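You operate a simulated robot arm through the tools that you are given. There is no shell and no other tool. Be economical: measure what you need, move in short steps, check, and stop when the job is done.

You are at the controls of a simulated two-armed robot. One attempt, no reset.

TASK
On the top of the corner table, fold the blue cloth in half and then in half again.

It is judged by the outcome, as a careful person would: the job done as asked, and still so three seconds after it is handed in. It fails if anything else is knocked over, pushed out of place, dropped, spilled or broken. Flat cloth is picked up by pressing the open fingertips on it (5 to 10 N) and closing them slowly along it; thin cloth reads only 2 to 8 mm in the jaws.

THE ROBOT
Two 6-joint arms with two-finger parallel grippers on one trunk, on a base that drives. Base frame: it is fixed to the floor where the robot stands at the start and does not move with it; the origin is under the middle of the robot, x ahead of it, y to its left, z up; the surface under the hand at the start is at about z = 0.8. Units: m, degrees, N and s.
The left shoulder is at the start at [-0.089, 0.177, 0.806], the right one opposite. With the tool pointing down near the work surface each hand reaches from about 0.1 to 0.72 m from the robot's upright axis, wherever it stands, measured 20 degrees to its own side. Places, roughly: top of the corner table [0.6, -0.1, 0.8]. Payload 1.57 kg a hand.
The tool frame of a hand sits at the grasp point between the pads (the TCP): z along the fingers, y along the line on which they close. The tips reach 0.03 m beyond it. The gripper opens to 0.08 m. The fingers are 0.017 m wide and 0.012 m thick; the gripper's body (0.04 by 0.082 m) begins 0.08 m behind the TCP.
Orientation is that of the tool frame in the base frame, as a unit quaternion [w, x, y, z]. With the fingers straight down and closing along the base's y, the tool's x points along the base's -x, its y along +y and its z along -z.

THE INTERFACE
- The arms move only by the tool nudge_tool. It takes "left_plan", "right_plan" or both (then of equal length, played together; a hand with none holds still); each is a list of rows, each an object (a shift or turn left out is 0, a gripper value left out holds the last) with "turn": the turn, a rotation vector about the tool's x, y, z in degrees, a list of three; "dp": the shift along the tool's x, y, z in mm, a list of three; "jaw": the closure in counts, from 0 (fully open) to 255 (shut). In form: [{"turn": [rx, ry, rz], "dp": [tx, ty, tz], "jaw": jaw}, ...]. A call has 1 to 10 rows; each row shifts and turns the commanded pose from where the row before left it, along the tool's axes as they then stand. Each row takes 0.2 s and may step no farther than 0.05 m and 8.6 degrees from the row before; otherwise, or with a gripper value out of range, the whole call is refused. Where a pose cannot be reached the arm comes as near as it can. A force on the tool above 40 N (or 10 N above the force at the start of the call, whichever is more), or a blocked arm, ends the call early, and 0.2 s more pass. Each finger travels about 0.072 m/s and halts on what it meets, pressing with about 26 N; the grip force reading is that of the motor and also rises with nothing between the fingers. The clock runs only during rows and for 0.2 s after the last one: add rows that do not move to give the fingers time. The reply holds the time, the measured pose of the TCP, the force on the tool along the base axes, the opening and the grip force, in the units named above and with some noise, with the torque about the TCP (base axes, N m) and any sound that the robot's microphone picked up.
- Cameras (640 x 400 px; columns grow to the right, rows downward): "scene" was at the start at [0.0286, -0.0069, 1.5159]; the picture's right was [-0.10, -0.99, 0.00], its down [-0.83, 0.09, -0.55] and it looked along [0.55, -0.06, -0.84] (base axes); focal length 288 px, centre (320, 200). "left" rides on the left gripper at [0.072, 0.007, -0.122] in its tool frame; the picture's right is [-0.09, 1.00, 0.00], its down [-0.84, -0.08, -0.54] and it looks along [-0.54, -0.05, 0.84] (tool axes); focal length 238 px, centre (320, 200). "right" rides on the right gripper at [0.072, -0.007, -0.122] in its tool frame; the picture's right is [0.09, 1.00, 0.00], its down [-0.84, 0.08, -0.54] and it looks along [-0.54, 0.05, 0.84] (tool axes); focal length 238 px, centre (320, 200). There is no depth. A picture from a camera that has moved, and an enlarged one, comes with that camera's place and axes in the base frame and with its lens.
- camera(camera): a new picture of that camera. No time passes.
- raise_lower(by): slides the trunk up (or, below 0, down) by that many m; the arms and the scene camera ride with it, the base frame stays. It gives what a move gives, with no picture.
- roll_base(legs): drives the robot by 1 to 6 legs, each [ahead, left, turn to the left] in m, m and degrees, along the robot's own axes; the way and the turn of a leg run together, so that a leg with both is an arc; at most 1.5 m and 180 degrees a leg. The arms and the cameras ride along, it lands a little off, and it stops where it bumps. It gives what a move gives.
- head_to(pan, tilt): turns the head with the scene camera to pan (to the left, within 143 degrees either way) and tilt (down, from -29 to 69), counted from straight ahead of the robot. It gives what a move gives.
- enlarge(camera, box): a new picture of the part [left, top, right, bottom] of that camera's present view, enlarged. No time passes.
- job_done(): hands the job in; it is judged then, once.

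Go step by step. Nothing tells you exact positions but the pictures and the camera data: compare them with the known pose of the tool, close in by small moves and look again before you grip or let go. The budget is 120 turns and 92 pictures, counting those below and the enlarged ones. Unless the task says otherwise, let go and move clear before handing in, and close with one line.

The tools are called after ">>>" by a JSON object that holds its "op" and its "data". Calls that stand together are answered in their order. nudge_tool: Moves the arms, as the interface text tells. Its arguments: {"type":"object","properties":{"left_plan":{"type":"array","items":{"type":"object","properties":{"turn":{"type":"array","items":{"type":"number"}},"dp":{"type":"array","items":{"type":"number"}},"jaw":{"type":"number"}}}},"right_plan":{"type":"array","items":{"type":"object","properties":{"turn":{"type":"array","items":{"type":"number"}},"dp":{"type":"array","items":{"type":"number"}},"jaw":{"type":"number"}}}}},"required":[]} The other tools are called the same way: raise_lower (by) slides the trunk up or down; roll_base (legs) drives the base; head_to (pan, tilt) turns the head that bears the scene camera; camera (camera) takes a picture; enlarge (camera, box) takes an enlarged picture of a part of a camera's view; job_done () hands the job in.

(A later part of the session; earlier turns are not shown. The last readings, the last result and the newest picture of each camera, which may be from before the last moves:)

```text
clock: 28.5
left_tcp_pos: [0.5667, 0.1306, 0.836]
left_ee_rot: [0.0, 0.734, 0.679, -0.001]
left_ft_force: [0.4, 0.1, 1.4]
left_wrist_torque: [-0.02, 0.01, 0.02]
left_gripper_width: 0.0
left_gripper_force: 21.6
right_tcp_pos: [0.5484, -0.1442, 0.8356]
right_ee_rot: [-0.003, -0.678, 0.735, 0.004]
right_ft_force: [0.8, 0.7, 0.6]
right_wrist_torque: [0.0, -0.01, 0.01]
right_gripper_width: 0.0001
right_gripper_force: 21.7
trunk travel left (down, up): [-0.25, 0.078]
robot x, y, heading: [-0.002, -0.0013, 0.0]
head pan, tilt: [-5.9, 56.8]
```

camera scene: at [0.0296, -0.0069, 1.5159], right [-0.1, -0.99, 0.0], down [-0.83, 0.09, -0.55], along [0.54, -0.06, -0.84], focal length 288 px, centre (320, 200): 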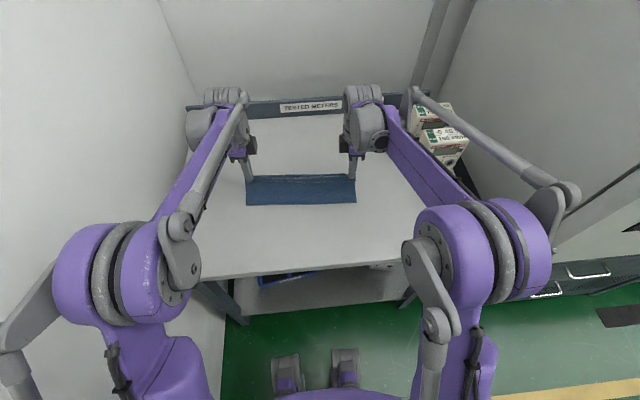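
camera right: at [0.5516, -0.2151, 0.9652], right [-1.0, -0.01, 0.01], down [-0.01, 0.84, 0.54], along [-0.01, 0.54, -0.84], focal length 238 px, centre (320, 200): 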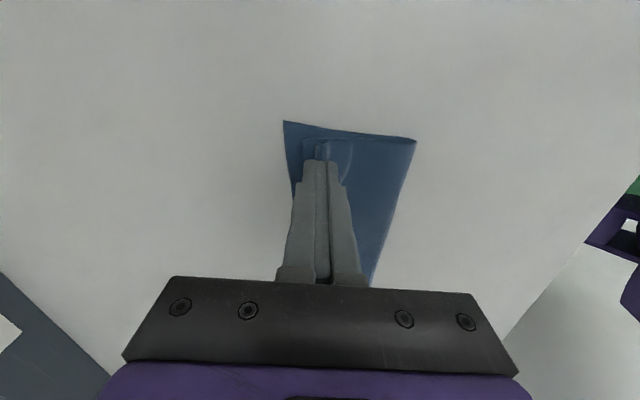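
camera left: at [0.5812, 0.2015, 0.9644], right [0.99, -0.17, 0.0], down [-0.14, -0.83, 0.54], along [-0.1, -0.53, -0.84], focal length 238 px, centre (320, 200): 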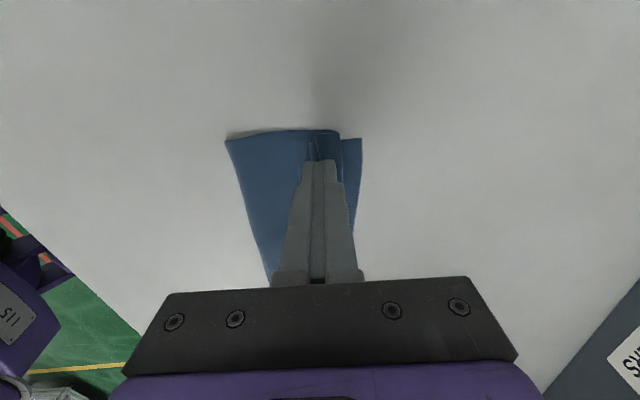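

Contact is light. I drag both tips toward the far side, pressing about 1 mm more.

>>> {"op": "nudge_tool", "data": {"left_plan": [{"dp": [0, 3, 0.8]}, {"dp": [0, 6, 0.3]}, {"dp": [0, 6, 0.3]}, {"dp": [0, 8, 0]}, {"dp": [0, 8, 0]}, {"dp": [0, 8, 0]}, {"dp": [0, 8, 0]}, {"dp": [0, 0, -15]}, {"dp": [0, 0, -20]}], "right_plan": [{"dp": [0, -3, 1.2]}, {"dp": [0, -6, 0.3]}, {"dp": [0, -6, 0.3]}, {"dp": [0, -8, 0]}, {"dp": [0, -8, 0]}, {"dp": [0, -8, 0]}, {"dp": [0, -8, 0]}, {"dp": [0, 0, -15]}, {"dp": [0, 0, -20]}]}}

>>> {"op": "enlarge", "data": {"camera": "scene", "box": [240, 135, 368, 215]}}

>>> {"op": "camera", "data": {"camera": "left"}}

```text
clock: 30.5
left_tcp_pos: [0.6136, 0.1261, 0.8703]
left_ee_rot: [-0.002, 0.734, 0.679, -0.001]
left_ft_force: [-0.2, 0.0, 0.8]
left_wrist_torque: [-0.01, 0.05, 0.01]
left_gripper_width: 0.0
left_gripper_force: 21.3
right_tcp_pos: [0.5955, -0.1491, 0.8684]
right_ee_rot: [-0.003, -0.678, 0.735, 0.005]
right_ft_force: [0.1, 1.1, 0.1]
right_wrist_torque: [-0.01, 0.01, -0.02]
right_gripper_width: 0.0
right_gripper_force: 21.5
trunk travel left (down, up): [-0.25, 0.078]
robot x, y, heading: [0.0019, 0.0039, -0.1]
head pan, tilt: [-5.9, 56.8]
```

```text
5.00 times, centred on (304, 175) of scene
camera zoom: at [0.0284, -0.0069, 1.5159], right [-0.1, -0.99, 0.0], down [-0.83, 0.09, -0.55], along [0.55, -0.06, -0.84], focal length 1438 px, centre (400, 325)
```

zoom: 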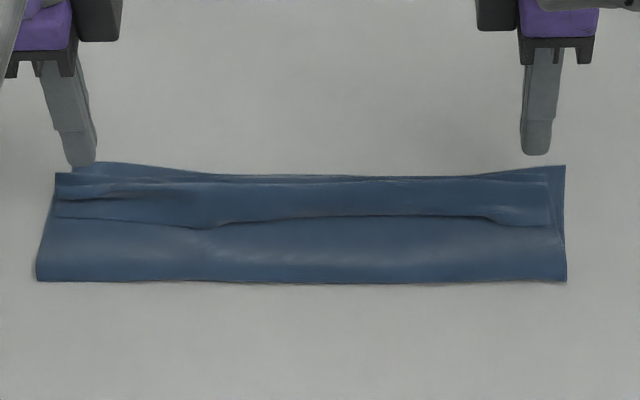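

```text
58 pictures are left
camera left: at [0.6281, 0.1977, 0.9918], right [0.99, -0.17, 0.0], down [-0.14, -0.83, 0.54], along [-0.09, -0.53, -0.84], focal length 238 px, centre (320, 200)
```

left: 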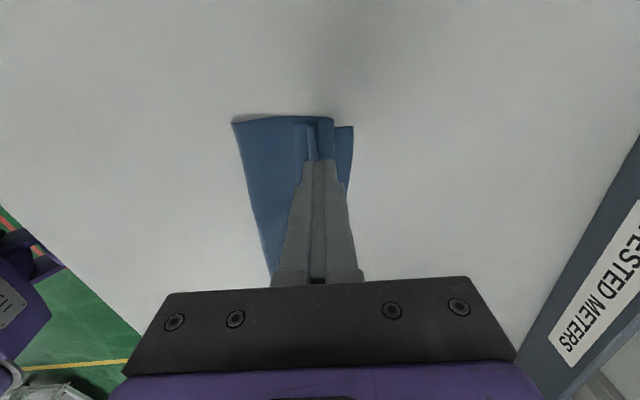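

The whole folded cloth slid about 4 cm instead of the hem unrolling, so it slips easily on the table. I use that to drag it back toward me by pressing on the flat part near the fold.

>>> {"op": "nudge_tool", "data": {"left_plan": [{"dp": [0, -20, 0]}, {"dp": [0, -23, 0]}, {"dp": [0, 0, 15]}, {"dp": [0, 0, 15]}, {"dp": [0, 0, 2]}, {}], "right_plan": [{"dp": [0, 28, 0]}, {"dp": [0, 30, 0]}, {"dp": [0, 0, 15]}, {"dp": [0, 0, 15]}, {"dp": [0, 0, 1]}, {}]}}

```text
clock: 31.9
left_tcp_pos: [0.5718, 0.13, 0.8377]
left_ee_rot: [-0.002, 0.734, 0.679, -0.001]
left_ft_force: [0.5, 0.8, 1.2]
left_wrist_torque: [-0.01, 0.02, 0.01]
left_gripper_width: 0.0
left_gripper_force: 21.4
right_tcp_pos: [0.5369, -0.1428, 0.8393]
right_ee_rot: [-0.004, -0.678, 0.735, 0.005]
right_ft_force: [0.2, -0.5, 0.6]
right_wrist_torque: [-0.02, 0.03, -0.01]
right_gripper_width: 0.0
right_gripper_force: 21.3
trunk travel left (down, up): [-0.25, 0.078]
robot x, y, heading: [0.0007, 0.0027, -0.0]
head pan, tilt: [-5.9, 56.8]
```

>>> {"op": "nudge_tool", "data": {"left_plan": [{"dp": [0, 0, 3]}, {"dp": [0, 0, 1.5]}, {}], "right_plan": [{"dp": [0, 0, 4]}, {"dp": [0, 0, 2]}, {}]}}

```text
clock: 32.7
left_tcp_pos: [0.5715, 0.1313, 0.8327]
left_ee_rot: [-0.002, 0.734, 0.679, -0.001]
left_ft_force: [0.9, 0.8, -0.3]
left_wrist_torque: [-0.04, -0.01, 0.02]
left_gripper_width: 0.0
left_gripper_force: 21.6
right_tcp_pos: [0.5373, -0.1418, 0.8323]
right_ee_rot: [-0.003, -0.678, 0.735, 0.004]
right_ft_force: [-0.7, 0.1, 0.2]
right_wrist_torque: [0.01, -0.02, -0.01]
right_gripper_width: 0.0
right_gripper_force: 21.6
trunk travel left (down, up): [-0.25, 0.078]
robot x, y, heading: [0.002, -0.0029, 0.2]
head pan, tilt: [-5.9, 56.8]
```

>>> {"op": "nudge_tool", "data": {"left_plan": [{"dp": [0, 0, 0.7]}, {"dp": [0, 0, 0.4]}, {}], "right_plan": [{"dp": [0, 0, 0.7]}, {"dp": [0, 0, 0.4]}, {}]}}

```text
clock: 33.5
left_tcp_pos: [0.5707, 0.1303, 0.8329]
left_ee_rot: [-0.002, 0.734, 0.679, -0.001]
left_ft_force: [-0.7, -0.1, 0.4]
left_wrist_torque: [0.0, 0.01, -0.01]
left_gripper_width: 0.0001
left_gripper_force: 21.8
right_tcp_pos: [0.537, -0.1436, 0.8321]
right_ee_rot: [-0.002, -0.678, 0.735, 0.004]
right_ft_force: [1.5, 0.1, 6.7]
right_wrist_torque: [-0.05, -0.03, 0.02]
right_gripper_width: 0.0001
right_gripper_force: 21.2
trunk travel left (down, up): [-0.25, 0.078]
robot x, y, heading: [0.0009, -0.0006, 0.2]
head pan, tilt: [-5.9, 56.8]
```

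>>> {"op": "nudge_tool", "data": {"left_plan": [{"dp": [0, 0, 0.5]}, {"dp": [0, -8, 0.2]}, {"dp": [0, -10, 0]}, {"dp": [0, -10, 0]}, {"dp": [0, -10, 0]}, {"dp": [0, -10, 0]}, {"dp": [0, -10, 0]}, {"dp": [0, -10, 0]}, {"dp": [0, 0, -20]}, {"dp": [0, 0, -30]}], "right_plan": [{}, {"dp": [0, 8, 0]}, {"dp": [0, 10, 0]}, {"dp": [0, 10, 0]}, {"dp": [0, 10, 0]}, {"dp": [0, 10, 0]}, {"dp": [0, 10, 0]}, {"dp": [0, 10, 0]}, {"dp": [0, 0, -20]}, {"dp": [0, 0, -30]}]}}

>>> {"op": "camera", "data": {"camera": "left"}}

>>> {"op": "enlarge", "data": {"camera": "scene", "box": [240, 155, 368, 235]}}

```text
clock: 35.7
left_tcp_pos: [0.5038, 0.1351, 0.8826]
left_ee_rot: [-0.001, 0.734, 0.679, -0.002]
left_ft_force: [0.1, -0.4, -0.5]
left_wrist_torque: [-0.02, 0.0, 0.03]
left_gripper_width: 0.0001
left_gripper_force: 21.3
right_tcp_pos: [0.4723, -0.1371, 0.8834]
right_ee_rot: [-0.002, -0.678, 0.735, 0.004]
right_ft_force: [0.1, 0.4, -0.1]
right_wrist_torque: [-0.02, 0.02, -0.02]
right_gripper_width: 0.0
right_gripper_force: 21.3
trunk travel left (down, up): [-0.25, 0.078]
robot x, y, heading: [0.0018, 0.0042, 0.2]
head pan, tilt: [-5.9, 56.8]
```

```text
57 pictures are left
camera left: at [0.5175, 0.2063, 1.0044], right [0.99, -0.17, 0.0], down [-0.14, -0.83, 0.54], along [-0.09, -0.53, -0.84], focal length 238 px, centre (320, 200)
```

left: 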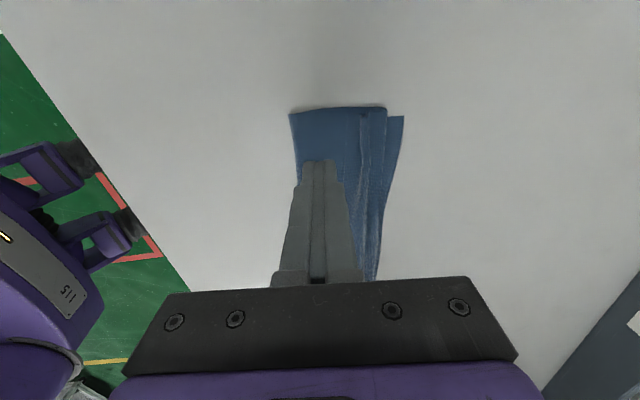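

```text
5.00 times, centred on (304, 195) of scene
camera zoom: at [0.0276, -0.0069, 1.5159], right [-0.1, -0.99, 0.0], down [-0.83, 0.09, -0.55], along [0.55, -0.06, -0.84], focal length 1438 px, centre (400, 225)
```

zoom: 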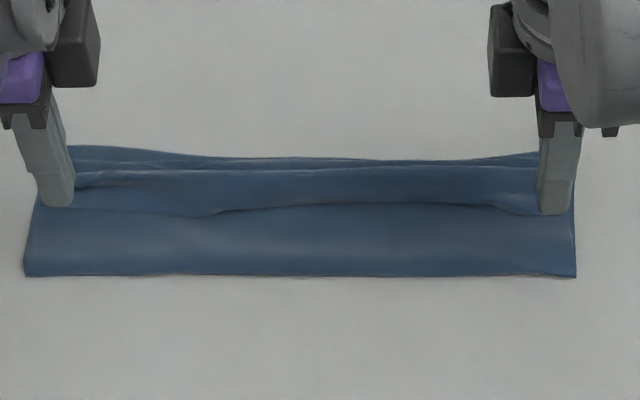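

The cloth came back as a unit. Before picking up the hem I take a closer look at its two ends.

>>> {"op": "enlarge", "data": {"camera": "left", "box": [270, 90, 430, 190]}}

>>> {"op": "enlarge", "data": {"camera": "right", "box": [210, 80, 370, 180]}}

```text
4.00 times, centred on (350, 140) of left
camera zoom: at [0.5175, 0.2063, 1.0044], right [0.99, -0.17, 0.0], down [-0.14, -0.83, 0.54], along [-0.09, -0.53, -0.84], focal length 953 px, centre (200, 440)
```

zoom: 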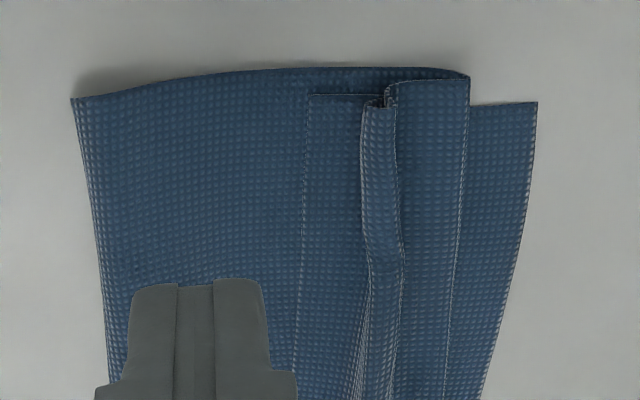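

```text
4.00 times, centred on (290, 130) of right
camera zoom: at [0.4731, -0.2089, 1.0033], right [-1.0, -0.01, 0.01], down [-0.01, 0.84, 0.54], along [-0.01, 0.54, -0.84], focal length 953 px, centre (440, 480)
```

zoom: 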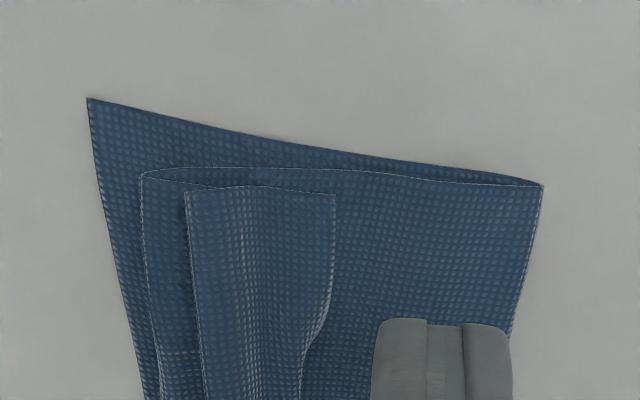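

The close-ups show the hem with a small standing tuck, its free edge at about x 0.53 (left end) and x 0.49 (right end). I turn the hands to close along the edge, so I can pick up the free edge right at its rim and re-lay it without a new hem.

>>> {"op": "nudge_tool", "data": {"left_plan": [{"turn": [0, 0, -8.6], "jaw": 170}, {"turn": [0, 0, -8.6]}, {"turn": [0, 0, -8.6]}, {"turn": [0, 0, -8.6]}, {"turn": [0, 0, -8.6]}, {"turn": [0, 0, -8.6]}, {"turn": [0, 0, -8.6]}, {"turn": [0, 0, -8.6]}, {"turn": [0, 0, -8.6]}, {"turn": [0, 0, -8.6]}], "right_plan": [{"turn": [0, 0, 8.6], "jaw": 170}, {"turn": [0, 0, 8.6]}, {"turn": [0, 0, 8.6]}, {"turn": [0, 0, 8.6]}, {"turn": [0, 0, 8.6]}, {"turn": [0, 0, 8.6]}, {"turn": [0, 0, 8.6]}, {"turn": [0, 0, 8.6]}, {"turn": [0, 0, 8.6]}, {"turn": [0, 0, 8.6]}]}}

>>> {"op": "camera", "data": {"camera": "left"}}

>>> {"op": "camera", "data": {"camera": "right"}}

```text
clock: 37.9
left_tcp_pos: [0.5038, 0.1357, 0.8822]
left_ee_rot: [-0.003, 0.072, 0.997, 0.001]
left_ft_force: [0.1, -0.1, -0.3]
left_wrist_torque: [0.0, 0.02, -0.01]
left_gripper_width: 0.0267
left_gripper_force: 0.0
right_tcp_pos: [0.4701, -0.1372, 0.8816]
right_ee_rot: [-0.006, 0.006, 1.0, 0.001]
right_ft_force: [0.5, -0.3, -0.1]
right_wrist_torque: [0.01, -0.01, -0.02]
right_gripper_width: 0.0266
right_gripper_force: 0.1
trunk travel left (down, up): [-0.25, 0.078]
robot x, y, heading: [-0.0012, -0.0014, -0.1]
head pan, tilt: [-5.9, 56.8]
```

```text
53 pictures are left
camera left: at [0.4352, 0.1522, 1.0041], right [0.23, 0.97, 0.0], down [0.82, -0.2, 0.54], along [0.52, -0.13, -0.84], focal length 238 px, centre (320, 200)
```

left: 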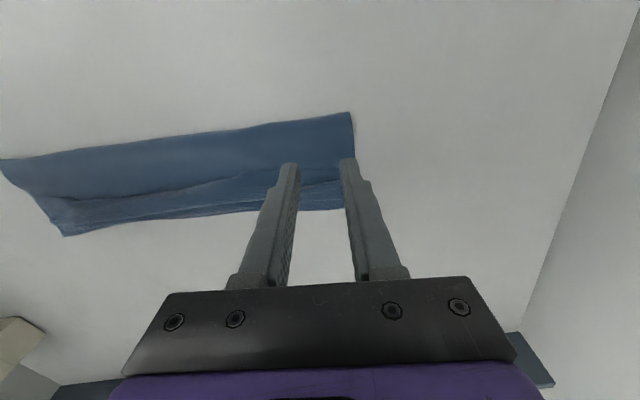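

```text
52 pictures are left
camera right: at [0.4004, -0.1426, 1.0035], right [-0.08, 1.0, 0.0], down [0.84, 0.07, 0.53], along [0.53, 0.04, -0.85], focal length 238 px, centre (320, 200)
```

right: 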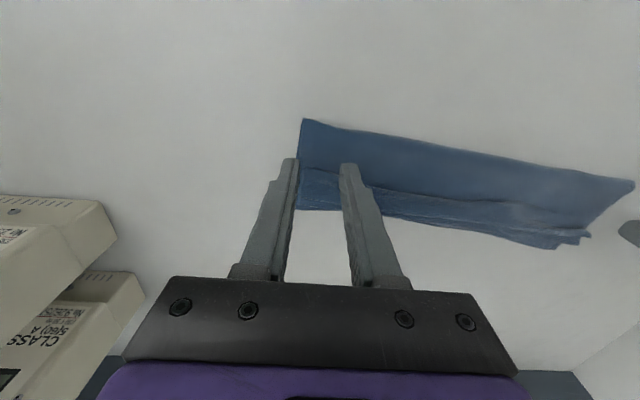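

>>> {"op": "enlarge", "data": {"camera": "left", "box": [230, 100, 390, 230]}}

>>> {"op": "enlarge", "data": {"camera": "right", "box": [270, 100, 430, 230]}}

```text
3.08 times, centred on (310, 165) of left
camera zoom: at [0.4352, 0.1522, 1.0041], right [0.23, 0.97, 0.0], down [0.82, -0.2, 0.54], along [0.52, -0.13, -0.84], focal length 733 px, centre (351, 308)
```

zoom: 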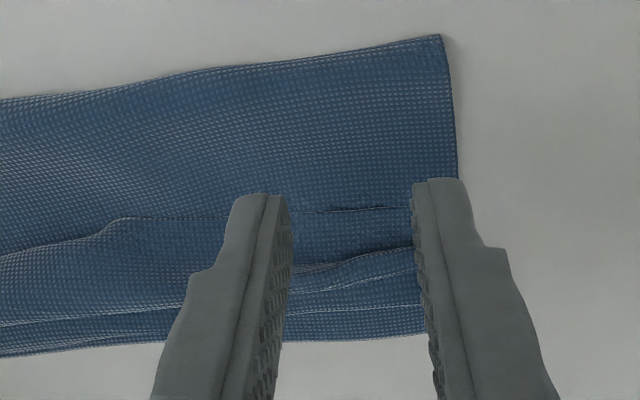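

```text
3.08 times, centred on (350, 165) of right
camera zoom: at [0.4004, -0.1426, 1.0035], right [-0.08, 1.0, 0.0], down [0.84, 0.07, 0.53], along [0.53, 0.04, -0.85], focal length 733 px, centre (228, 308)
```

zoom: 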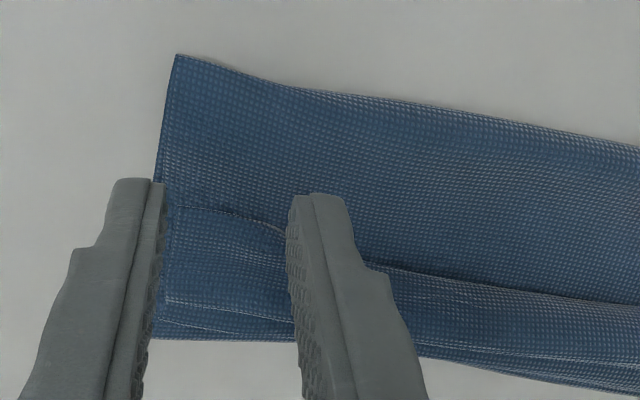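

I shift both hands over the hem's free edge and come down to just above it.

>>> {"op": "nudge_tool", "data": {"left_plan": [{"dp": [-12, -1, 0]}, {"dp": [-11.5, -0.5, 0]}, {"dp": [0, 0, 20]}, {"dp": [0, 0, 20]}, {"dp": [0, 0, 4]}, {}], "right_plan": [{"dp": [-12, 5, 0]}, {"dp": [-10, 4, 0]}, {"dp": [0, 0, 20]}, {"dp": [0, 0, 20]}, {"dp": [0, 0, 4]}, {}]}}

>>> {"op": "enlarge", "data": {"camera": "left", "box": [230, 80, 390, 210]}}

>>> {"op": "enlarge", "data": {"camera": "right", "box": [250, 80, 410, 210]}}

```text
clock: 39.3
left_tcp_pos: [0.5259, 0.1319, 0.838]
left_ee_rot: [-0.002, 0.073, 0.997, 0.0]
left_ft_force: [0.7, -0.3, 0.4]
left_wrist_torque: [0.0, -0.01, 0.0]
left_gripper_width: 0.0268
left_gripper_force: 0.0
right_tcp_pos: [0.4918, -0.1301, 0.8391]
right_ee_rot: [-0.005, 0.005, 1.0, 0.001]
right_ft_force: [-0.2, 0.2, 1.2]
right_wrist_torque: [-0.01, 0.02, -0.02]
right_gripper_width: 0.0265
right_gripper_force: 0.1
trunk travel left (down, up): [-0.25, 0.078]
robot x, y, heading: [-0.0003, 0.0008, -0.1]
head pan, tilt: [-5.9, 56.8]
```

```text
3.08 times, centred on (310, 145) of left
camera zoom: at [0.4579, 0.1476, 0.9596], right [0.24, 0.97, 0.0], down [0.82, -0.2, 0.54], along [0.52, -0.13, -0.84], focal length 733 px, centre (351, 369)
```

zoom: 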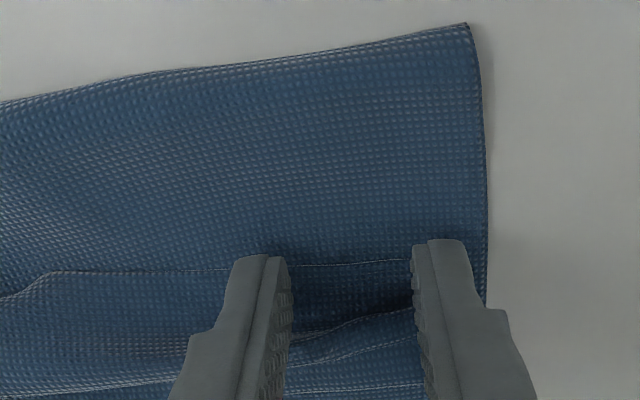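

```text
3.08 times, centred on (330, 145) of right
camera zoom: at [0.422, -0.1342, 0.959], right [-0.08, 1.0, 0.0], down [0.84, 0.07, 0.53], along [0.53, 0.05, -0.85], focal length 733 px, centre (289, 369)
```

zoom: 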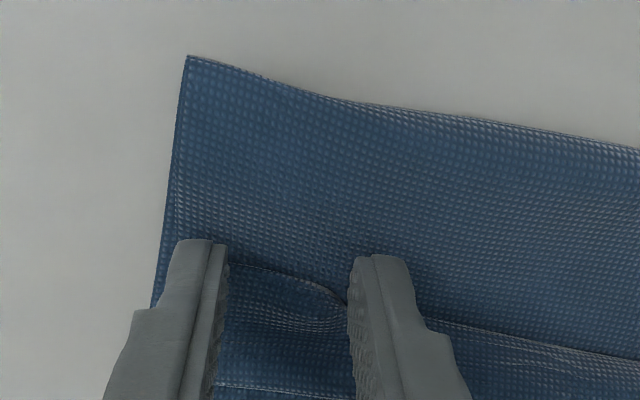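

>>> {"op": "nudge_tool", "data": {"left_plan": [{"dp": [-2, 0, 1]}, {"dp": [0, 0, 1]}, {"dp": [0, 0, 1]}, {}], "right_plan": [{"dp": [-5, 0, 1]}, {"dp": [0, 0, 1]}, {"dp": [0, 0, 1]}, {}]}}

```text
clock: 40.3
left_tcp_pos: [0.5294, 0.1308, 0.8345]
left_ee_rot: [-0.002, 0.073, 0.997, -0.001]
left_ft_force: [1.0, 0.2, 0.5]
left_wrist_torque: [0.0, -0.05, -0.02]
left_gripper_width: 0.0266
left_gripper_force: 0.1
right_tcp_pos: [0.4951, -0.1293, 0.8341]
right_ee_rot: [-0.006, 0.005, 1.0, 0.001]
right_ft_force: [0.1, 0.4, 0.0]
right_wrist_torque: [-0.02, -0.02, 0.01]
right_gripper_width: 0.0264
right_gripper_force: 0.1
trunk travel left (down, up): [-0.25, 0.078]
robot x, y, heading: [0.0009, 0.0007, 0.1]
head pan, tilt: [-5.9, 56.8]
```

>>> {"op": "nudge_tool", "data": {"left_plan": [{"dp": [0, 0, 0.7]}, {"dp": [0, 0, 0.6]}, {}], "right_plan": [{"dp": [0, 0, 0.7]}, {"dp": [0, 0, 0.6]}, {}]}}

```text
clock: 41.1
left_tcp_pos: [0.5275, 0.1302, 0.8328]
left_ee_rot: [-0.003, 0.072, 0.997, 0.0]
left_ft_force: [0.5, 0.3, 1.1]
left_wrist_torque: [0.0, -0.02, -0.01]
left_gripper_width: 0.0267
left_gripper_force: 0.0
right_tcp_pos: [0.497, -0.1278, 0.8333]
right_ee_rot: [-0.006, 0.005, 1.0, 0.001]
right_ft_force: [0.0, -0.1, 0.4]
right_wrist_torque: [0.0, 0.01, -0.01]
right_gripper_width: 0.0269
right_gripper_force: 0.0
trunk travel left (down, up): [-0.25, 0.078]
robot x, y, heading: [-0.0043, 0.0013, 0.2]
head pan, tilt: [-5.9, 56.8]
```

>>> {"op": "nudge_tool", "data": {"left_plan": [{"dp": [0, 0, 0.5]}, {"dp": [0, 0, 0.3]}, {}], "right_plan": [{"dp": [0, 0, 0.6]}, {"dp": [0, 0, 0.5]}, {}]}}

```text
clock: 41.9
left_tcp_pos: [0.5287, 0.1309, 0.8329]
left_ee_rot: [-0.002, 0.073, 0.997, 0.001]
left_ft_force: [-0.7, -0.1, 0.9]
left_wrist_torque: [-0.01, -0.01, 0.01]
left_gripper_width: 0.0264
left_gripper_force: 0.0
right_tcp_pos: [0.4963, -0.128, 0.8315]
right_ee_rot: [-0.005, 0.006, 1.0, 0.001]
right_ft_force: [0.4, -0.1, 1.9]
right_wrist_torque: [-0.01, -0.01, 0.01]
right_gripper_width: 0.0263
right_gripper_force: 0.1
trunk travel left (down, up): [-0.25, 0.078]
robot x, y, heading: [0.0042, 0.0003, 0.1]
head pan, tilt: [-5.9, 56.8]
```

>>> {"op": "nudge_tool", "data": {"left_plan": [{"dp": [0, 0, 0.4]}, {"dp": [0, 0, 0.4]}, {}], "right_plan": [{"dp": [0, 0, 0.2]}, {}, {}]}}

```text
clock: 42.7
left_tcp_pos: [0.5277, 0.1302, 0.8325]
left_ee_rot: [-0.001, 0.073, 0.997, 0.0]
left_ft_force: [-0.6, 0.1, 12.8]
left_wrist_torque: [0.11, -0.07, 0.03]
left_gripper_width: 0.0266
left_gripper_force: 0.0
right_tcp_pos: [0.4962, -0.1278, 0.8329]
right_ee_rot: [-0.005, 0.005, 1.0, 0.0]
right_ft_force: [0.2, -0.7, 1.2]
right_wrist_torque: [-0.02, 0.05, 0.0]
right_gripper_width: 0.0266
right_gripper_force: 0.0
trunk travel left (down, up): [-0.25, 0.078]
robot x, y, heading: [-0.0026, 0.0016, 0.2]
head pan, tilt: [-5.9, 56.8]
```

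>>> {"op": "nudge_tool", "data": {"left_plan": [{"dp": [0, 0, -0.2], "jaw": 180}, {"jaw": 190}, {"jaw": 200}, {"jaw": 210}, {"jaw": 220}, {"jaw": 230}, {"jaw": 242}, {"jaw": 255}, {}], "right_plan": [{"dp": [0, 0, 0.4], "jaw": 175}, {"jaw": 185}, {"jaw": 195}, {"jaw": 205}, {"jaw": 216}, {"jaw": 228}, {"jaw": 242}, {"jaw": 255}, {}]}}

>>> {"op": "enlarge", "data": {"camera": "left", "box": [230, 80, 390, 210]}}

>>> {"op": "enlarge", "data": {"camera": "right", "box": [250, 80, 410, 210]}}

```text
clock: 44.7
left_tcp_pos: [0.5284, 0.1306, 0.8328]
left_ee_rot: [-0.002, 0.073, 0.997, 0.001]
left_ft_force: [-1.1, 0.8, 11.8]
left_wrist_torque: [0.06, -0.07, 0.01]
left_gripper_width: 0.0018
left_gripper_force: 23.4
right_tcp_pos: [0.4964, -0.13, 0.8327]
right_ee_rot: [-0.004, 0.005, 1.0, 0.001]
right_ft_force: [0.0, -0.9, 1.4]
right_wrist_torque: [0.03, -0.01, -0.01]
right_gripper_width: 0.0002
right_gripper_force: 22.3
trunk travel left (down, up): [-0.25, 0.078]
robot x, y, heading: [-0.0024, -0.0004, -0.0]
head pan, tilt: [-5.9, 56.8]
```

```text
3.08 times, centred on (310, 145) of left
camera zoom: at [0.4595, 0.1473, 0.9542], right [0.24, 0.97, 0.0], down [0.82, -0.2, 0.54], along [0.52, -0.13, -0.84], focal length 733 px, centre (351, 369)
```

zoom: 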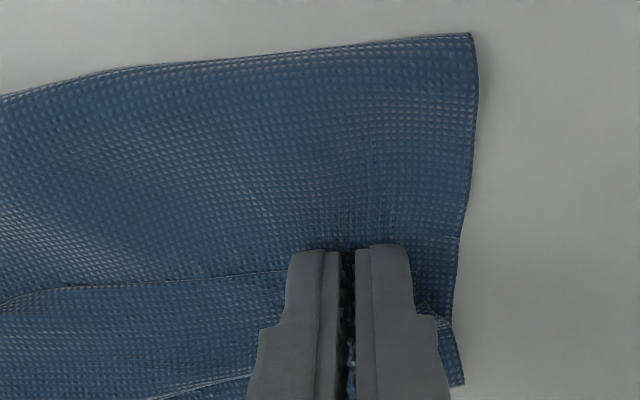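

```text
3.08 times, centred on (330, 145) of right
camera zoom: at [0.4264, -0.134, 0.9538], right [-0.08, 1.0, 0.0], down [0.84, 0.07, 0.53], along [0.53, 0.05, -0.85], focal length 733 px, centre (289, 369)
```

zoom: 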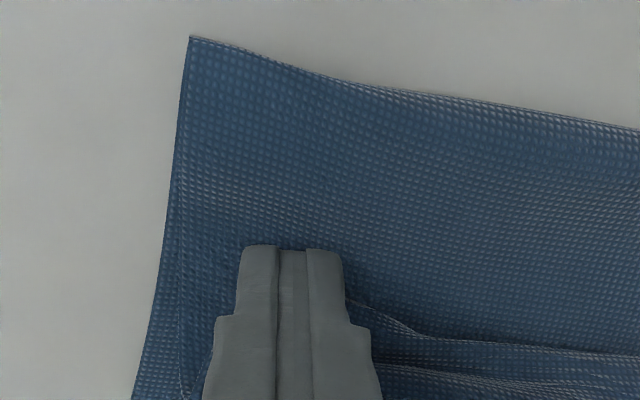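

The left hand pinched something (1.8 mm) but the right one slipped off empty. I reopen the right, press harder and close again.

>>> {"op": "nudge_tool", "data": {"right_plan": [{"dp": [0, 0, -2], "jaw": 200}, {"dp": [-4, 0, 0], "jaw": 165}, {"dp": [0, 0, 2]}, {"dp": [0, 0, 0.4]}, {"dp": [0, 0, 0.3]}, {}]}}

>>> {"op": "enlarge", "data": {"camera": "right", "box": [250, 80, 410, 210]}}

```text
clock: 46.1
left_tcp_pos: [0.5267, 0.1298, 0.8322]
left_ee_rot: [-0.002, 0.074, 0.997, 0.0]
left_ft_force: [0.6, 0.4, 9.3]
left_wrist_torque: [0.04, -0.02, 0.0]
left_gripper_width: 0.0016
left_gripper_force: 23.4
right_tcp_pos: [0.4996, -0.1283, 0.8311]
right_ee_rot: [-0.005, 0.005, 1.0, 0.001]
right_ft_force: [0.2, 0.7, 6.6]
right_wrist_torque: [-0.06, -0.03, -0.01]
right_gripper_width: 0.028
right_gripper_force: 0.1
trunk travel left (down, up): [-0.25, 0.078]
robot x, y, heading: [-0.002, 0.0051, -0.2]
head pan, tilt: [-5.9, 56.8]
```

```text
3.08 times, centred on (330, 145) of right
camera zoom: at [0.4301, -0.1339, 0.9533], right [-0.08, 1.0, 0.0], down [0.84, 0.07, 0.53], along [0.53, 0.05, -0.85], focal length 733 px, centre (289, 369)
```

zoom: 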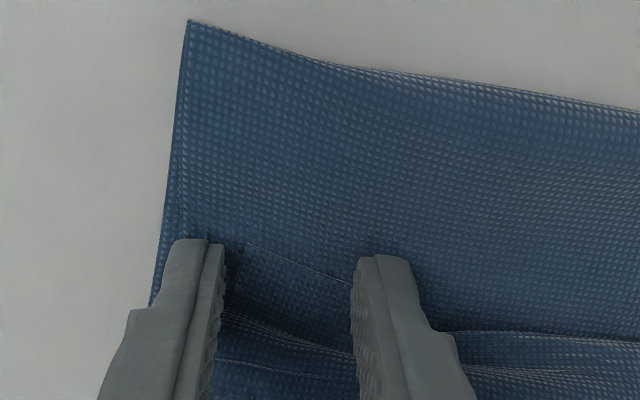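

>>> {"op": "nudge_tool", "data": {"right_plan": [{"dp": [0, 0, -4]}, {"dp": [0, 12, 0]}, {"dp": [0, 0, 3.5]}, {"dp": [0, 0, 0.4]}, {}]}}

>>> {"op": "enlarge", "data": {"camera": "right", "box": [250, 80, 410, 210]}}

```text
clock: 47.3
left_tcp_pos: [0.5283, 0.1297, 0.8318]
left_ee_rot: [-0.001, 0.073, 0.997, 0.0]
left_ft_force: [0.6, -0.3, 10.7]
left_wrist_torque: [0.05, -0.06, 0.0]
left_gripper_width: 0.0019
left_gripper_force: 23.3
right_tcp_pos: [0.501, -0.1169, 0.8316]
right_ee_rot: [-0.004, 0.005, 1.0, 0.001]
right_ft_force: [-0.7, 0.2, 5.3]
right_wrist_torque: [-0.05, -0.03, 0.01]
right_gripper_width: 0.028
right_gripper_force: 0.1
trunk travel left (down, up): [-0.25, 0.078]
robot x, y, heading: [-0.0015, -0.0019, -0.0]
head pan, tilt: [-5.9, 56.8]
```

```text
3.08 times, centred on (330, 145) of right
camera zoom: at [0.4304, -0.1218, 0.9534], right [-0.08, 1.0, 0.0], down [0.84, 0.07, 0.53], along [0.53, 0.05, -0.85], focal length 733 px, centre (289, 369)
```

zoom: 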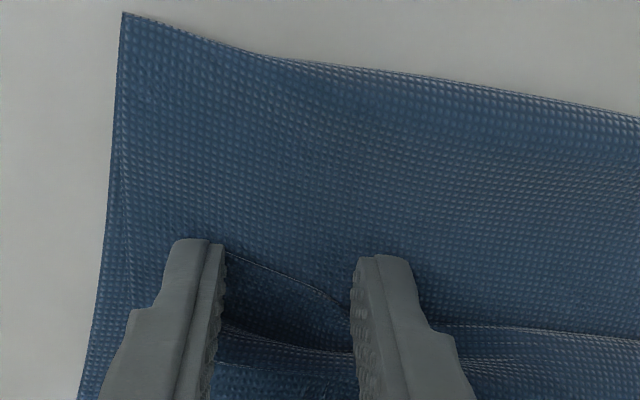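

Both right fingers now rest on the flap edge at 5 N, so I close slowly.

>>> {"op": "nudge_tool", "data": {"right_plan": [{"dp": [0, 0, 0.1], "jaw": 175}, {"jaw": 183}, {"jaw": 191}, {"jaw": 200}, {"jaw": 209}, {"jaw": 218}, {"jaw": 228}, {"jaw": 240}, {"jaw": 255}, {}]}}

>>> {"op": "enlarge", "data": {"camera": "right", "box": [250, 80, 410, 210]}}

```text
clock: 49.5
left_tcp_pos: [0.528, 0.1305, 0.8319]
left_ee_rot: [-0.002, 0.073, 0.997, -0.001]
left_ft_force: [1.0, -0.2, 4.6]
left_wrist_torque: [0.0, -0.03, 0.02]
left_gripper_width: 0.0016
left_gripper_force: 23.6
right_tcp_pos: [0.5004, -0.116, 0.832]
right_ee_rot: [-0.004, 0.005, 1.0, 0.0]
right_ft_force: [-0.2, -1.2, 14.8]
right_wrist_torque: [-0.15, -0.1, -0.01]
right_gripper_width: 0.0016
right_gripper_force: 23.1
trunk travel left (down, up): [-0.25, 0.078]
robot x, y, heading: [-0.0001, 0.0031, -0.3]
head pan, tilt: [-5.9, 56.8]
```

```text
3.08 times, centred on (330, 145) of right
camera zoom: at [0.4302, -0.1218, 0.9531], right [-0.08, 1.0, 0.0], down [0.84, 0.07, 0.53], along [0.53, 0.05, -0.84], focal length 733 px, centre (289, 369)
```

zoom: 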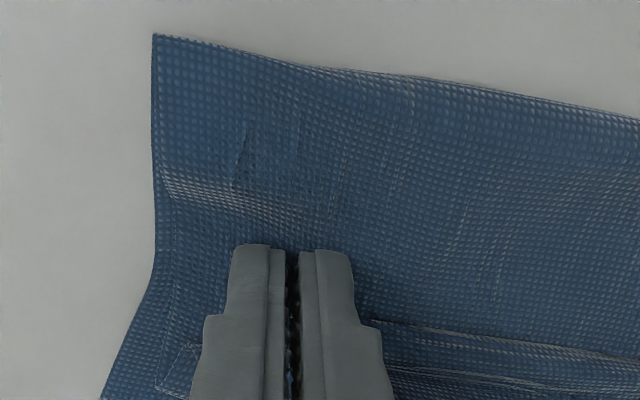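

Both hands have cloth now. I lift 40 mm to see which layers came along.

>>> {"op": "nudge_tool", "data": {"left_plan": [{"dp": [0, 0, -10]}, {"dp": [0, 0, -15]}, {"dp": [0, 0, -15]}, {}], "right_plan": [{"dp": [0, 0, -10]}, {"dp": [0, 0, -15]}, {"dp": [0, 0, -15]}, {}]}}

>>> {"op": "enlarge", "data": {"camera": "scene", "box": [220, 145, 380, 245]}}

>>> {"op": "camera", "data": {"camera": "left"}}

>>> {"op": "camera", "data": {"camera": "right"}}

```text
clock: 50.5
left_tcp_pos: [0.5287, 0.1308, 0.8718]
left_ee_rot: [-0.003, 0.073, 0.997, 0.0]
left_ft_force: [0.1, -0.2, 0.5]
left_wrist_torque: [-0.02, -0.01, 0.01]
left_gripper_width: 0.0017
left_gripper_force: 23.2
right_tcp_pos: [0.5015, -0.1177, 0.872]
right_ee_rot: [-0.005, 0.006, 1.0, 0.001]
right_ft_force: [-0.6, 0.1, 0.7]
right_wrist_torque: [0.02, -0.04, -0.02]
right_gripper_width: 0.0015
right_gripper_force: 23.2
trunk travel left (down, up): [-0.25, 0.078]
robot x, y, heading: [-0.0009, 0.0009, 0.0]
head pan, tilt: [-5.9, 56.8]
```

```text
4.00 times, centred on (300, 195) of scene
camera zoom: at [0.0288, -0.0069, 1.5158], right [-0.1, -0.99, 0.0], down [-0.83, 0.09, -0.55], along [0.55, -0.06, -0.84], focal length 1150 px, centre (400, 220)
```

zoom: 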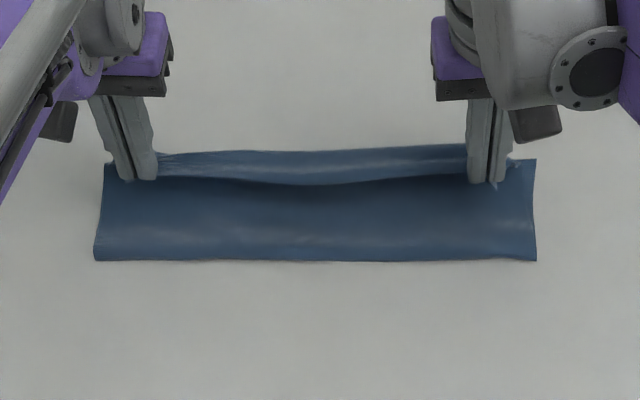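

```text
41 pictures are left
camera left: at [0.4605, 0.1468, 0.9938], right [0.24, 0.97, 0.0], down [0.82, -0.2, 0.54], along [0.52, -0.13, -0.84], focal length 238 px, centre (320, 200)
```

left: 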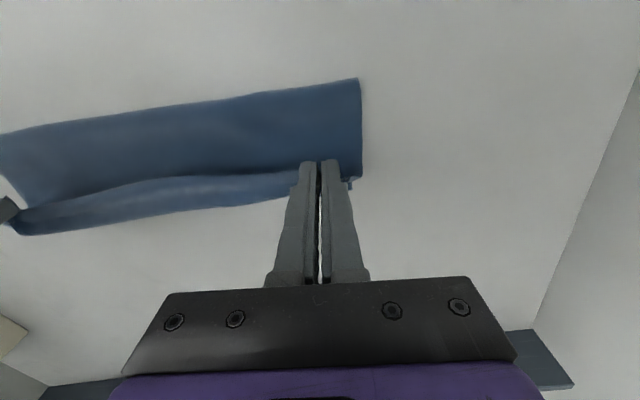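

```text
40 pictures are left
camera right: at [0.4315, -0.1225, 0.9927], right [-0.08, 1.0, 0.0], down [0.84, 0.07, 0.53], along [0.53, 0.05, -0.85], focal length 238 px, centre (320, 200)
```

right: 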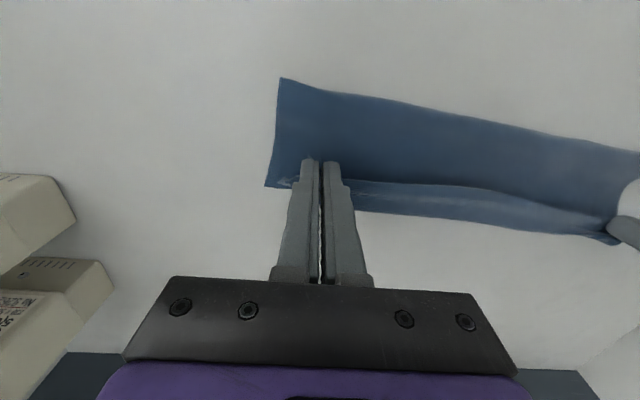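

Only the hem came up, exactly as wanted. I raise it further and drive the base 4.5 cm ahead, which carries the edge toward the far side and gains reach for tilting.

>>> {"op": "nudge_tool", "data": {"left_plan": [{"dp": [0, 0, -15]}, {"dp": [0, 0, -15]}, {"dp": [0, 0, -10]}, {}], "right_plan": [{"dp": [0, 0, -15]}, {"dp": [0, 0, -15]}, {"dp": [0, 0, -10]}, {}]}}

>>> {"op": "roll_base", "data": {"legs": [[0.045, 0, 0]]}}

>>> {"op": "camera", "data": {"camera": "scene"}}

```text
clock: 51.5
left_tcp_pos: [0.5291, 0.1303, 0.9121]
left_ee_rot: [-0.003, 0.074, 0.997, 0.0]
left_ft_force: [-1.1, -0.1, -0.6]
left_wrist_torque: [-0.01, 0.01, 0.02]
left_gripper_width: 0.0018
left_gripper_force: 22.9
right_tcp_pos: [0.5018, -0.1181, 0.9104]
right_ee_rot: [-0.006, 0.005, 1.0, 0.001]
right_ft_force: [-0.2, 0.7, 0.4]
right_wrist_torque: [0.0, -0.03, -0.02]
right_gripper_width: 0.0014
right_gripper_force: 23.0
trunk travel left (down, up): [-0.25, 0.078]
robot x, y, heading: [0.0024, 0.0012, 0.3]
head pan, tilt: [-5.9, 56.8]
```

```text
clock: 52.4
left_tcp_pos: [0.5739, 0.131, 0.9108]
left_ee_rot: [-0.003, 0.073, 0.997, 0.0]
left_ft_force: [-0.2, -0.1, -0.6]
left_wrist_torque: [-0.03, -0.01, -0.03]
left_gripper_width: 0.0019
left_gripper_force: 23.4
right_tcp_pos: [0.5462, -0.1169, 0.9116]
right_ee_rot: [-0.005, 0.005, 1.0, 0.001]
right_ft_force: [0.9, -0.2, 0.0]
right_wrist_torque: [-0.01, 0.04, 0.0]
right_gripper_width: 0.0015
right_gripper_force: 23.2
trunk travel left (down, up): [-0.25, 0.078]
robot x, y, heading: [0.0471, -0.0002, -0.2]
head pan, tilt: [-5.9, 56.8]
```

```text
39 pictures are left
camera scene: at [0.0736, -0.0069, 1.5158], right [-0.1, -0.99, 0.0], down [-0.83, 0.09, -0.55], along [0.54, -0.06, -0.84], focal length 288 px, centre (320, 200)
```

scene: 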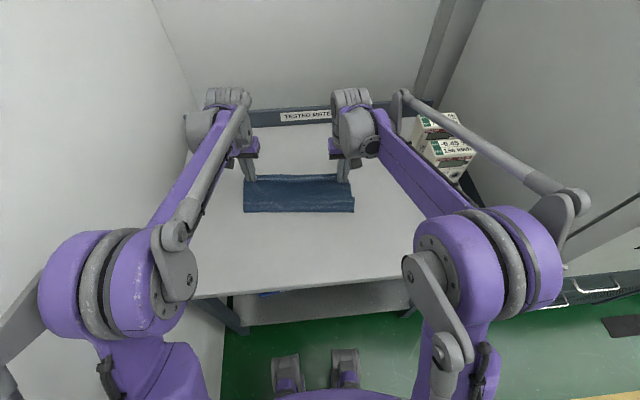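

No bump. Now I tilt both hands so the fingers point back toward me, turning the edge over.

>>> {"op": "nudge_tool", "data": {"left_plan": [{"turn": [0, 8, 0]}, {"turn": [0, 8, 0]}, {"turn": [0, 8, 0]}, {"turn": [0, 8, 0]}, {}], "right_plan": [{"turn": [0, 8, 0]}, {"turn": [0, 8, 0]}, {"turn": [0, 8, 0]}, {"turn": [0, 8, 0]}, {}]}}

>>> {"op": "enlarge", "data": {"camera": "scene", "box": [220, 125, 380, 225]}}

>>> {"op": "camera", "data": {"camera": "left"}}

```text
clock: 53.6
left_tcp_pos: [0.5721, 0.1304, 0.9122]
left_ee_rot: [-0.278, 0.071, 0.958, 0.02]
left_ft_force: [0.0, -1.0, 0.0]
left_wrist_torque: [-0.02, 0.01, 0.05]
left_gripper_width: 0.0017
left_gripper_force: 23.1
right_tcp_pos: [0.5442, -0.1179, 0.9114]
right_ee_rot: [-0.281, 0.006, 0.96, 0.003]
right_ft_force: [-0.9, 0.3, 0.4]
right_wrist_torque: [0.05, -0.05, 0.01]
right_gripper_width: 0.0016
right_gripper_force: 23.6
trunk travel left (down, up): [-0.25, 0.078]
robot x, y, heading: [0.045, 0.0007, 0.0]
head pan, tilt: [-5.9, 56.8]
```

```text
4.00 times, centred on (300, 175) of scene
camera zoom: at [0.0715, -0.0069, 1.5159], right [-0.1, -0.99, 0.0], down [-0.83, 0.09, -0.55], along [0.55, -0.06, -0.84], focal length 1150 px, centre (400, 300)
```

zoom: 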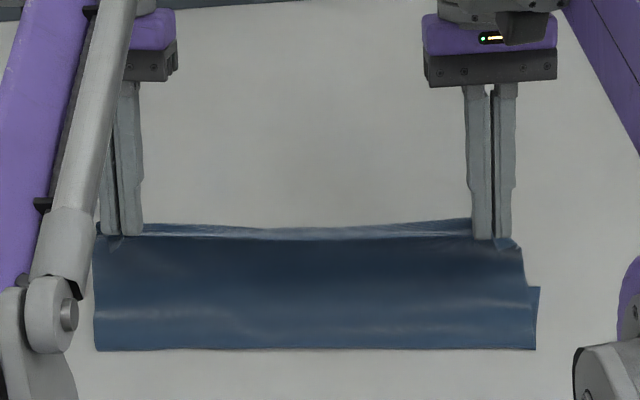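

```text
37 pictures are left
camera left: at [0.5792, 0.1363, 1.054], right [0.22, 0.97, -0.05], down [0.97, -0.22, 0.01], along [0.0, -0.05, -1.0], focal length 238 px, centre (320, 200)
```

left: 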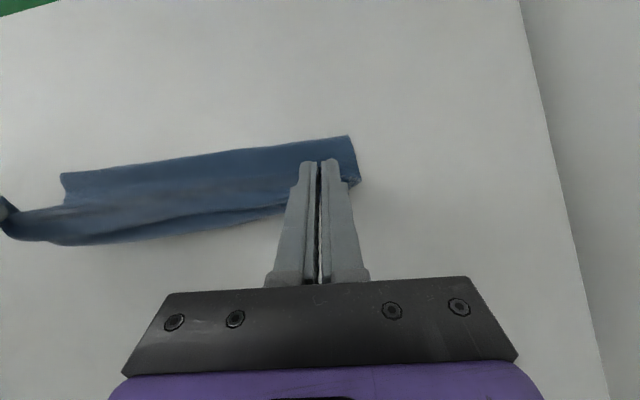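

The pull rolled the fold line too far forward: the lower half is now too short. I bring the held edge back until it hangs about 12 cm from the far edge with a little slack, which resets the fold line to the middle.

>>> {"op": "nudge_tool", "data": {"left_plan": [{"dp": [15, -2.5, 6.8]}, {"dp": [15, -2.5, 6.8]}, {"dp": [15, -2.5, 6.8]}, {"dp": [15, -2.5, 6.8]}, {"dp": [15, -2.4, 6.8]}, {"dp": [15, -2.4, 6.9]}, {}], "right_plan": [{"dp": [16, 0, 7.3]}, {"dp": [16, 0, 7.3]}, {"dp": [16, 0, 7.3]}, {"dp": [16, 0, 7.3]}, {"dp": [16, 0, 7.3]}, {"dp": [16, 0, 7.3]}, {}]}}

>>> {"op": "enlarge", "data": {"camera": "scene", "box": [210, 130, 390, 240]}}

>>> {"op": "camera", "data": {"camera": "left"}}

```text
clock: 55.2
left_tcp_pos: [0.475, 0.131, 0.9245]
left_ee_rot: [-0.276, 0.069, 0.958, 0.02]
left_ft_force: [0.2, 0.2, 0.1]
left_wrist_torque: [-0.01, 0.02, 0.03]
left_gripper_width: 0.0015
left_gripper_force: 23.2
right_tcp_pos: [0.4406, -0.1155, 0.9262]
right_ee_rot: [-0.281, 0.005, 0.96, 0.003]
right_ft_force: [0.3, 0.6, 0.3]
right_wrist_torque: [0.02, -0.01, 0.0]
right_gripper_width: 0.0015
right_gripper_force: 22.9
trunk travel left (down, up): [-0.25, 0.078]
robot x, y, heading: [0.046, 0.0012, -0.0]
head pan, tilt: [-5.9, 56.8]
```

```text
3.56 times, centred on (300, 185) of scene
camera zoom: at [0.0737, -0.0069, 1.5159], right [-0.1, -0.99, 0.0], down [-0.83, 0.09, -0.55], along [0.54, -0.06, -0.84], focal length 1022 px, centre (391, 253)
```

zoom: 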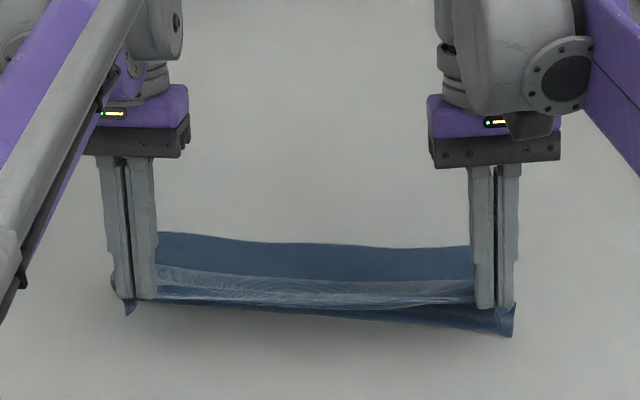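

```text
35 pictures are left
camera left: at [0.4812, 0.1359, 1.0661], right [0.22, 0.97, -0.05], down [0.97, -0.22, 0.01], along [0.0, -0.05, -1.0], focal length 238 px, centre (320, 200)
```

left: 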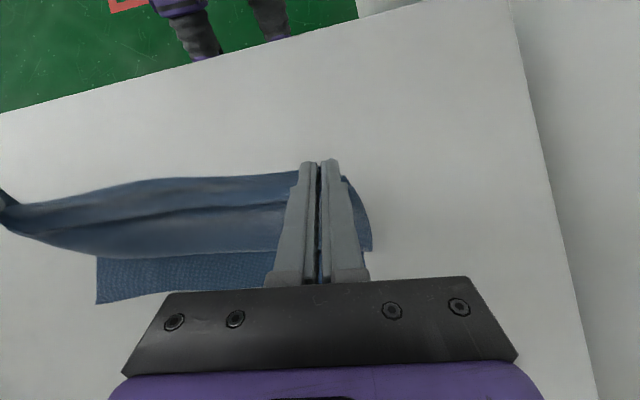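

The edge hangs above the middle and the lower half is flat again. Now I fold with a tighter arc so nothing gets pulled, stopping short of the table.

>>> {"op": "nudge_tool", "data": {"left_plan": [{"dp": [-15.3, 0.7, -3.7]}, {"dp": [-15.4, 0.7, -3.7]}, {"dp": [-16.7, 0.7, -1.6]}, {"dp": [-16.7, 0.7, -1.6]}, {"dp": [-15.9, 0.6, 1.8]}, {"dp": [-15.9, 0.6, 1.9]}, {"dp": [-11.6, 0.4, 4.5]}, {"dp": [-11.7, 0.4, 4.5]}, {}], "right_plan": [{"dp": [-15.3, -1.5, -3.7]}, {"dp": [-15.4, -1.5, -3.7]}, {"dp": [-16.7, -1.5, -1.6]}, {"dp": [-16.7, -1.5, -1.6]}, {"dp": [-15.9, -1.2, 1.8]}, {"dp": [-15.9, -1.2, 1.9]}, {"dp": [-11.6, -0.8, 4.5]}, {"dp": [-11.7, -0.7, 4.5]}, {}]}}

>>> {"op": "enlarge", "data": {"camera": "scene", "box": [210, 130, 390, 240]}}

>>> {"op": "camera", "data": {"camera": "left"}}

```text
clock: 57.2
left_tcp_pos: [0.5736, 0.1199, 0.8604]
left_ee_rot: [-0.277, 0.071, 0.958, 0.021]
left_ft_force: [-0.1, -1.1, 0.5]
left_wrist_torque: [-0.02, 0.01, 0.04]
left_gripper_width: 0.0015
left_gripper_force: 23.8
right_tcp_pos: [0.5389, -0.1272, 0.861]
right_ee_rot: [-0.279, 0.004, 0.96, 0.002]
right_ft_force: [-0.3, 0.9, -0.1]
right_wrist_torque: [0.01, -0.01, -0.01]
right_gripper_width: 0.0015
right_gripper_force: 23.2
trunk travel left (down, up): [-0.25, 0.078]
robot x, y, heading: [0.0451, -0.0004, -0.0]
head pan, tilt: [-5.9, 56.8]
```

```text
3.56 times, centred on (300, 185) of scene
camera zoom: at [0.0724, -0.0069, 1.5159], right [-0.1, -0.99, 0.0], down [-0.83, 0.09, -0.55], along [0.55, -0.06, -0.84], focal length 1022 px, centre (391, 253)
```

zoom: 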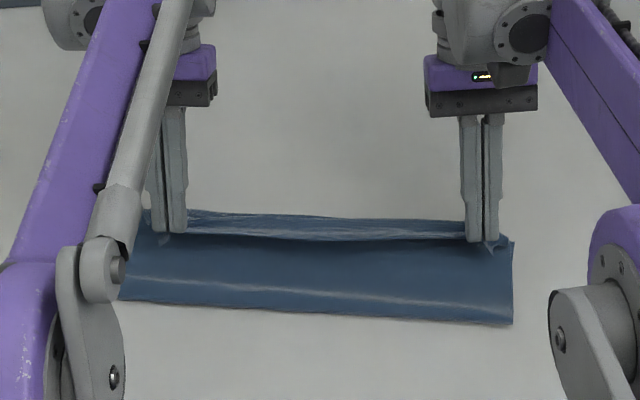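

```text
33 pictures are left
camera left: at [0.5802, 0.1261, 1.0018], right [0.22, 0.97, -0.05], down [0.97, -0.22, 0.01], along [0.0, -0.05, -1.0], focal length 238 px, centre (320, 200)
```

left: 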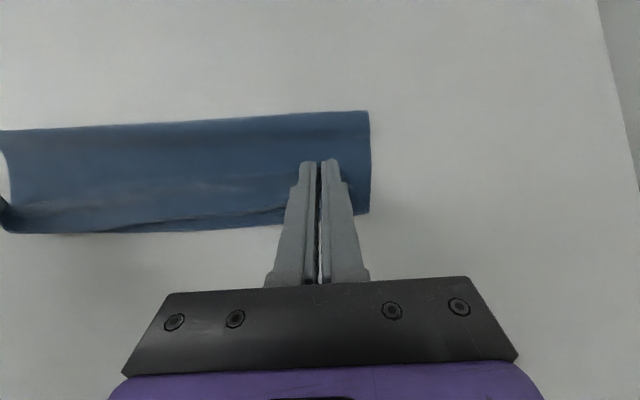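

The edge curls under the fingers because the hands aren't tilted enough, and the fold line rolled forward again. I go back to the hanging pose and tilt further there, where reach allows it, so the cloth hangs straight from the fingers.

>>> {"op": "nudge_tool", "data": {"left_plan": [{"dp": [14, 0, -2]}, {"dp": [14, 0, -2]}, {"dp": [14, 0, 0]}, {"dp": [14, 0, 2]}, {"dp": [14, 0, 4]}, {"dp": [14, 0, 4]}, {"dp": [12, 0, 3], "turn": [0, 8.5, 0]}, {"turn": [0, 8.5, 0]}, {"turn": [0, 8.5, 0]}, {}], "right_plan": [{"dp": [15, 2.5, -2]}, {"dp": [15, 2.5, -2]}, {"dp": [15, 2.5, 0]}, {"dp": [15, 2.5, 2]}, {"dp": [15, 2.5, 5]}, {"dp": [15, 2.5, 6]}, {"dp": [14, 2, 6], "turn": [0, 8.5, 0]}, {"turn": [0, 8.5, 0]}, {"turn": [0, 8.5, 0]}, {}]}}

>>> {"op": "enlarge", "data": {"camera": "scene", "box": [200, 130, 400, 255]}}

>>> {"op": "camera", "data": {"camera": "left"}}

```text
clock: 59.4
left_tcp_pos: [0.4895, 0.1357, 0.9031]
left_ee_rot: [-0.295, 0.071, 0.953, 0.024]
left_ft_force: [-0.3, -0.3, -0.1]
left_wrist_torque: [0.01, -0.01, -0.01]
left_gripper_width: 0.0019
left_gripper_force: 23.7
left hand out of reach, approached as far as the arm can: row 7, 8, 9
right_tcp_pos: [0.449, -0.1061, 0.9027]
right_ee_rot: [-0.298, 0.006, 0.955, 0.006]
right_ft_force: [0.6, 0.0, 0.4]
right_wrist_torque: [0.01, 0.0, -0.02]
right_gripper_width: 0.0017
right_gripper_force: 24.1
right hand out of reach, approached as far as the arm can: row 7, 8, 9
trunk travel left (down, up): [-0.25, 0.078]
robot x, y, heading: [0.0428, -0.0002, 0.1]
head pan, tilt: [-5.9, 56.8]
```

```text
3.20 times, centred on (300, 192) of scene
camera zoom: at [0.0729, -0.0069, 1.5159], right [-0.1, -0.99, 0.0], down [-0.83, 0.09, -0.55], along [0.55, -0.06, -0.84], focal length 920 px, centre (384, 224)
```

zoom: 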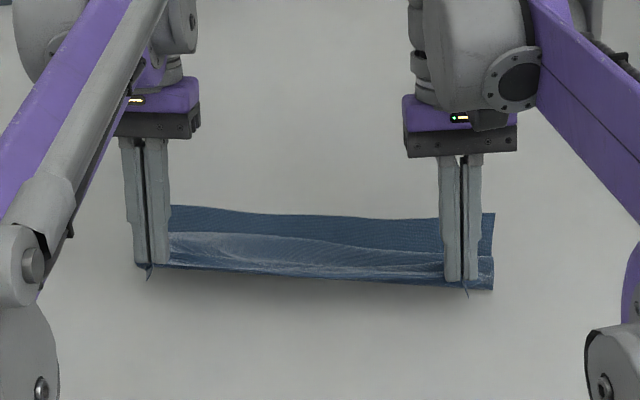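

```text
31 pictures are left
camera left: at [0.5008, 0.1416, 1.0447], right [0.22, 0.97, -0.05], down [0.97, -0.22, -0.03], along [-0.04, -0.04, -1.0], focal length 238 px, centre (320, 200)
```

left: 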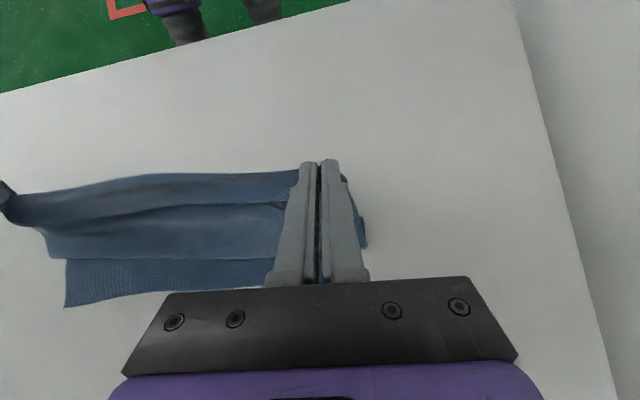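

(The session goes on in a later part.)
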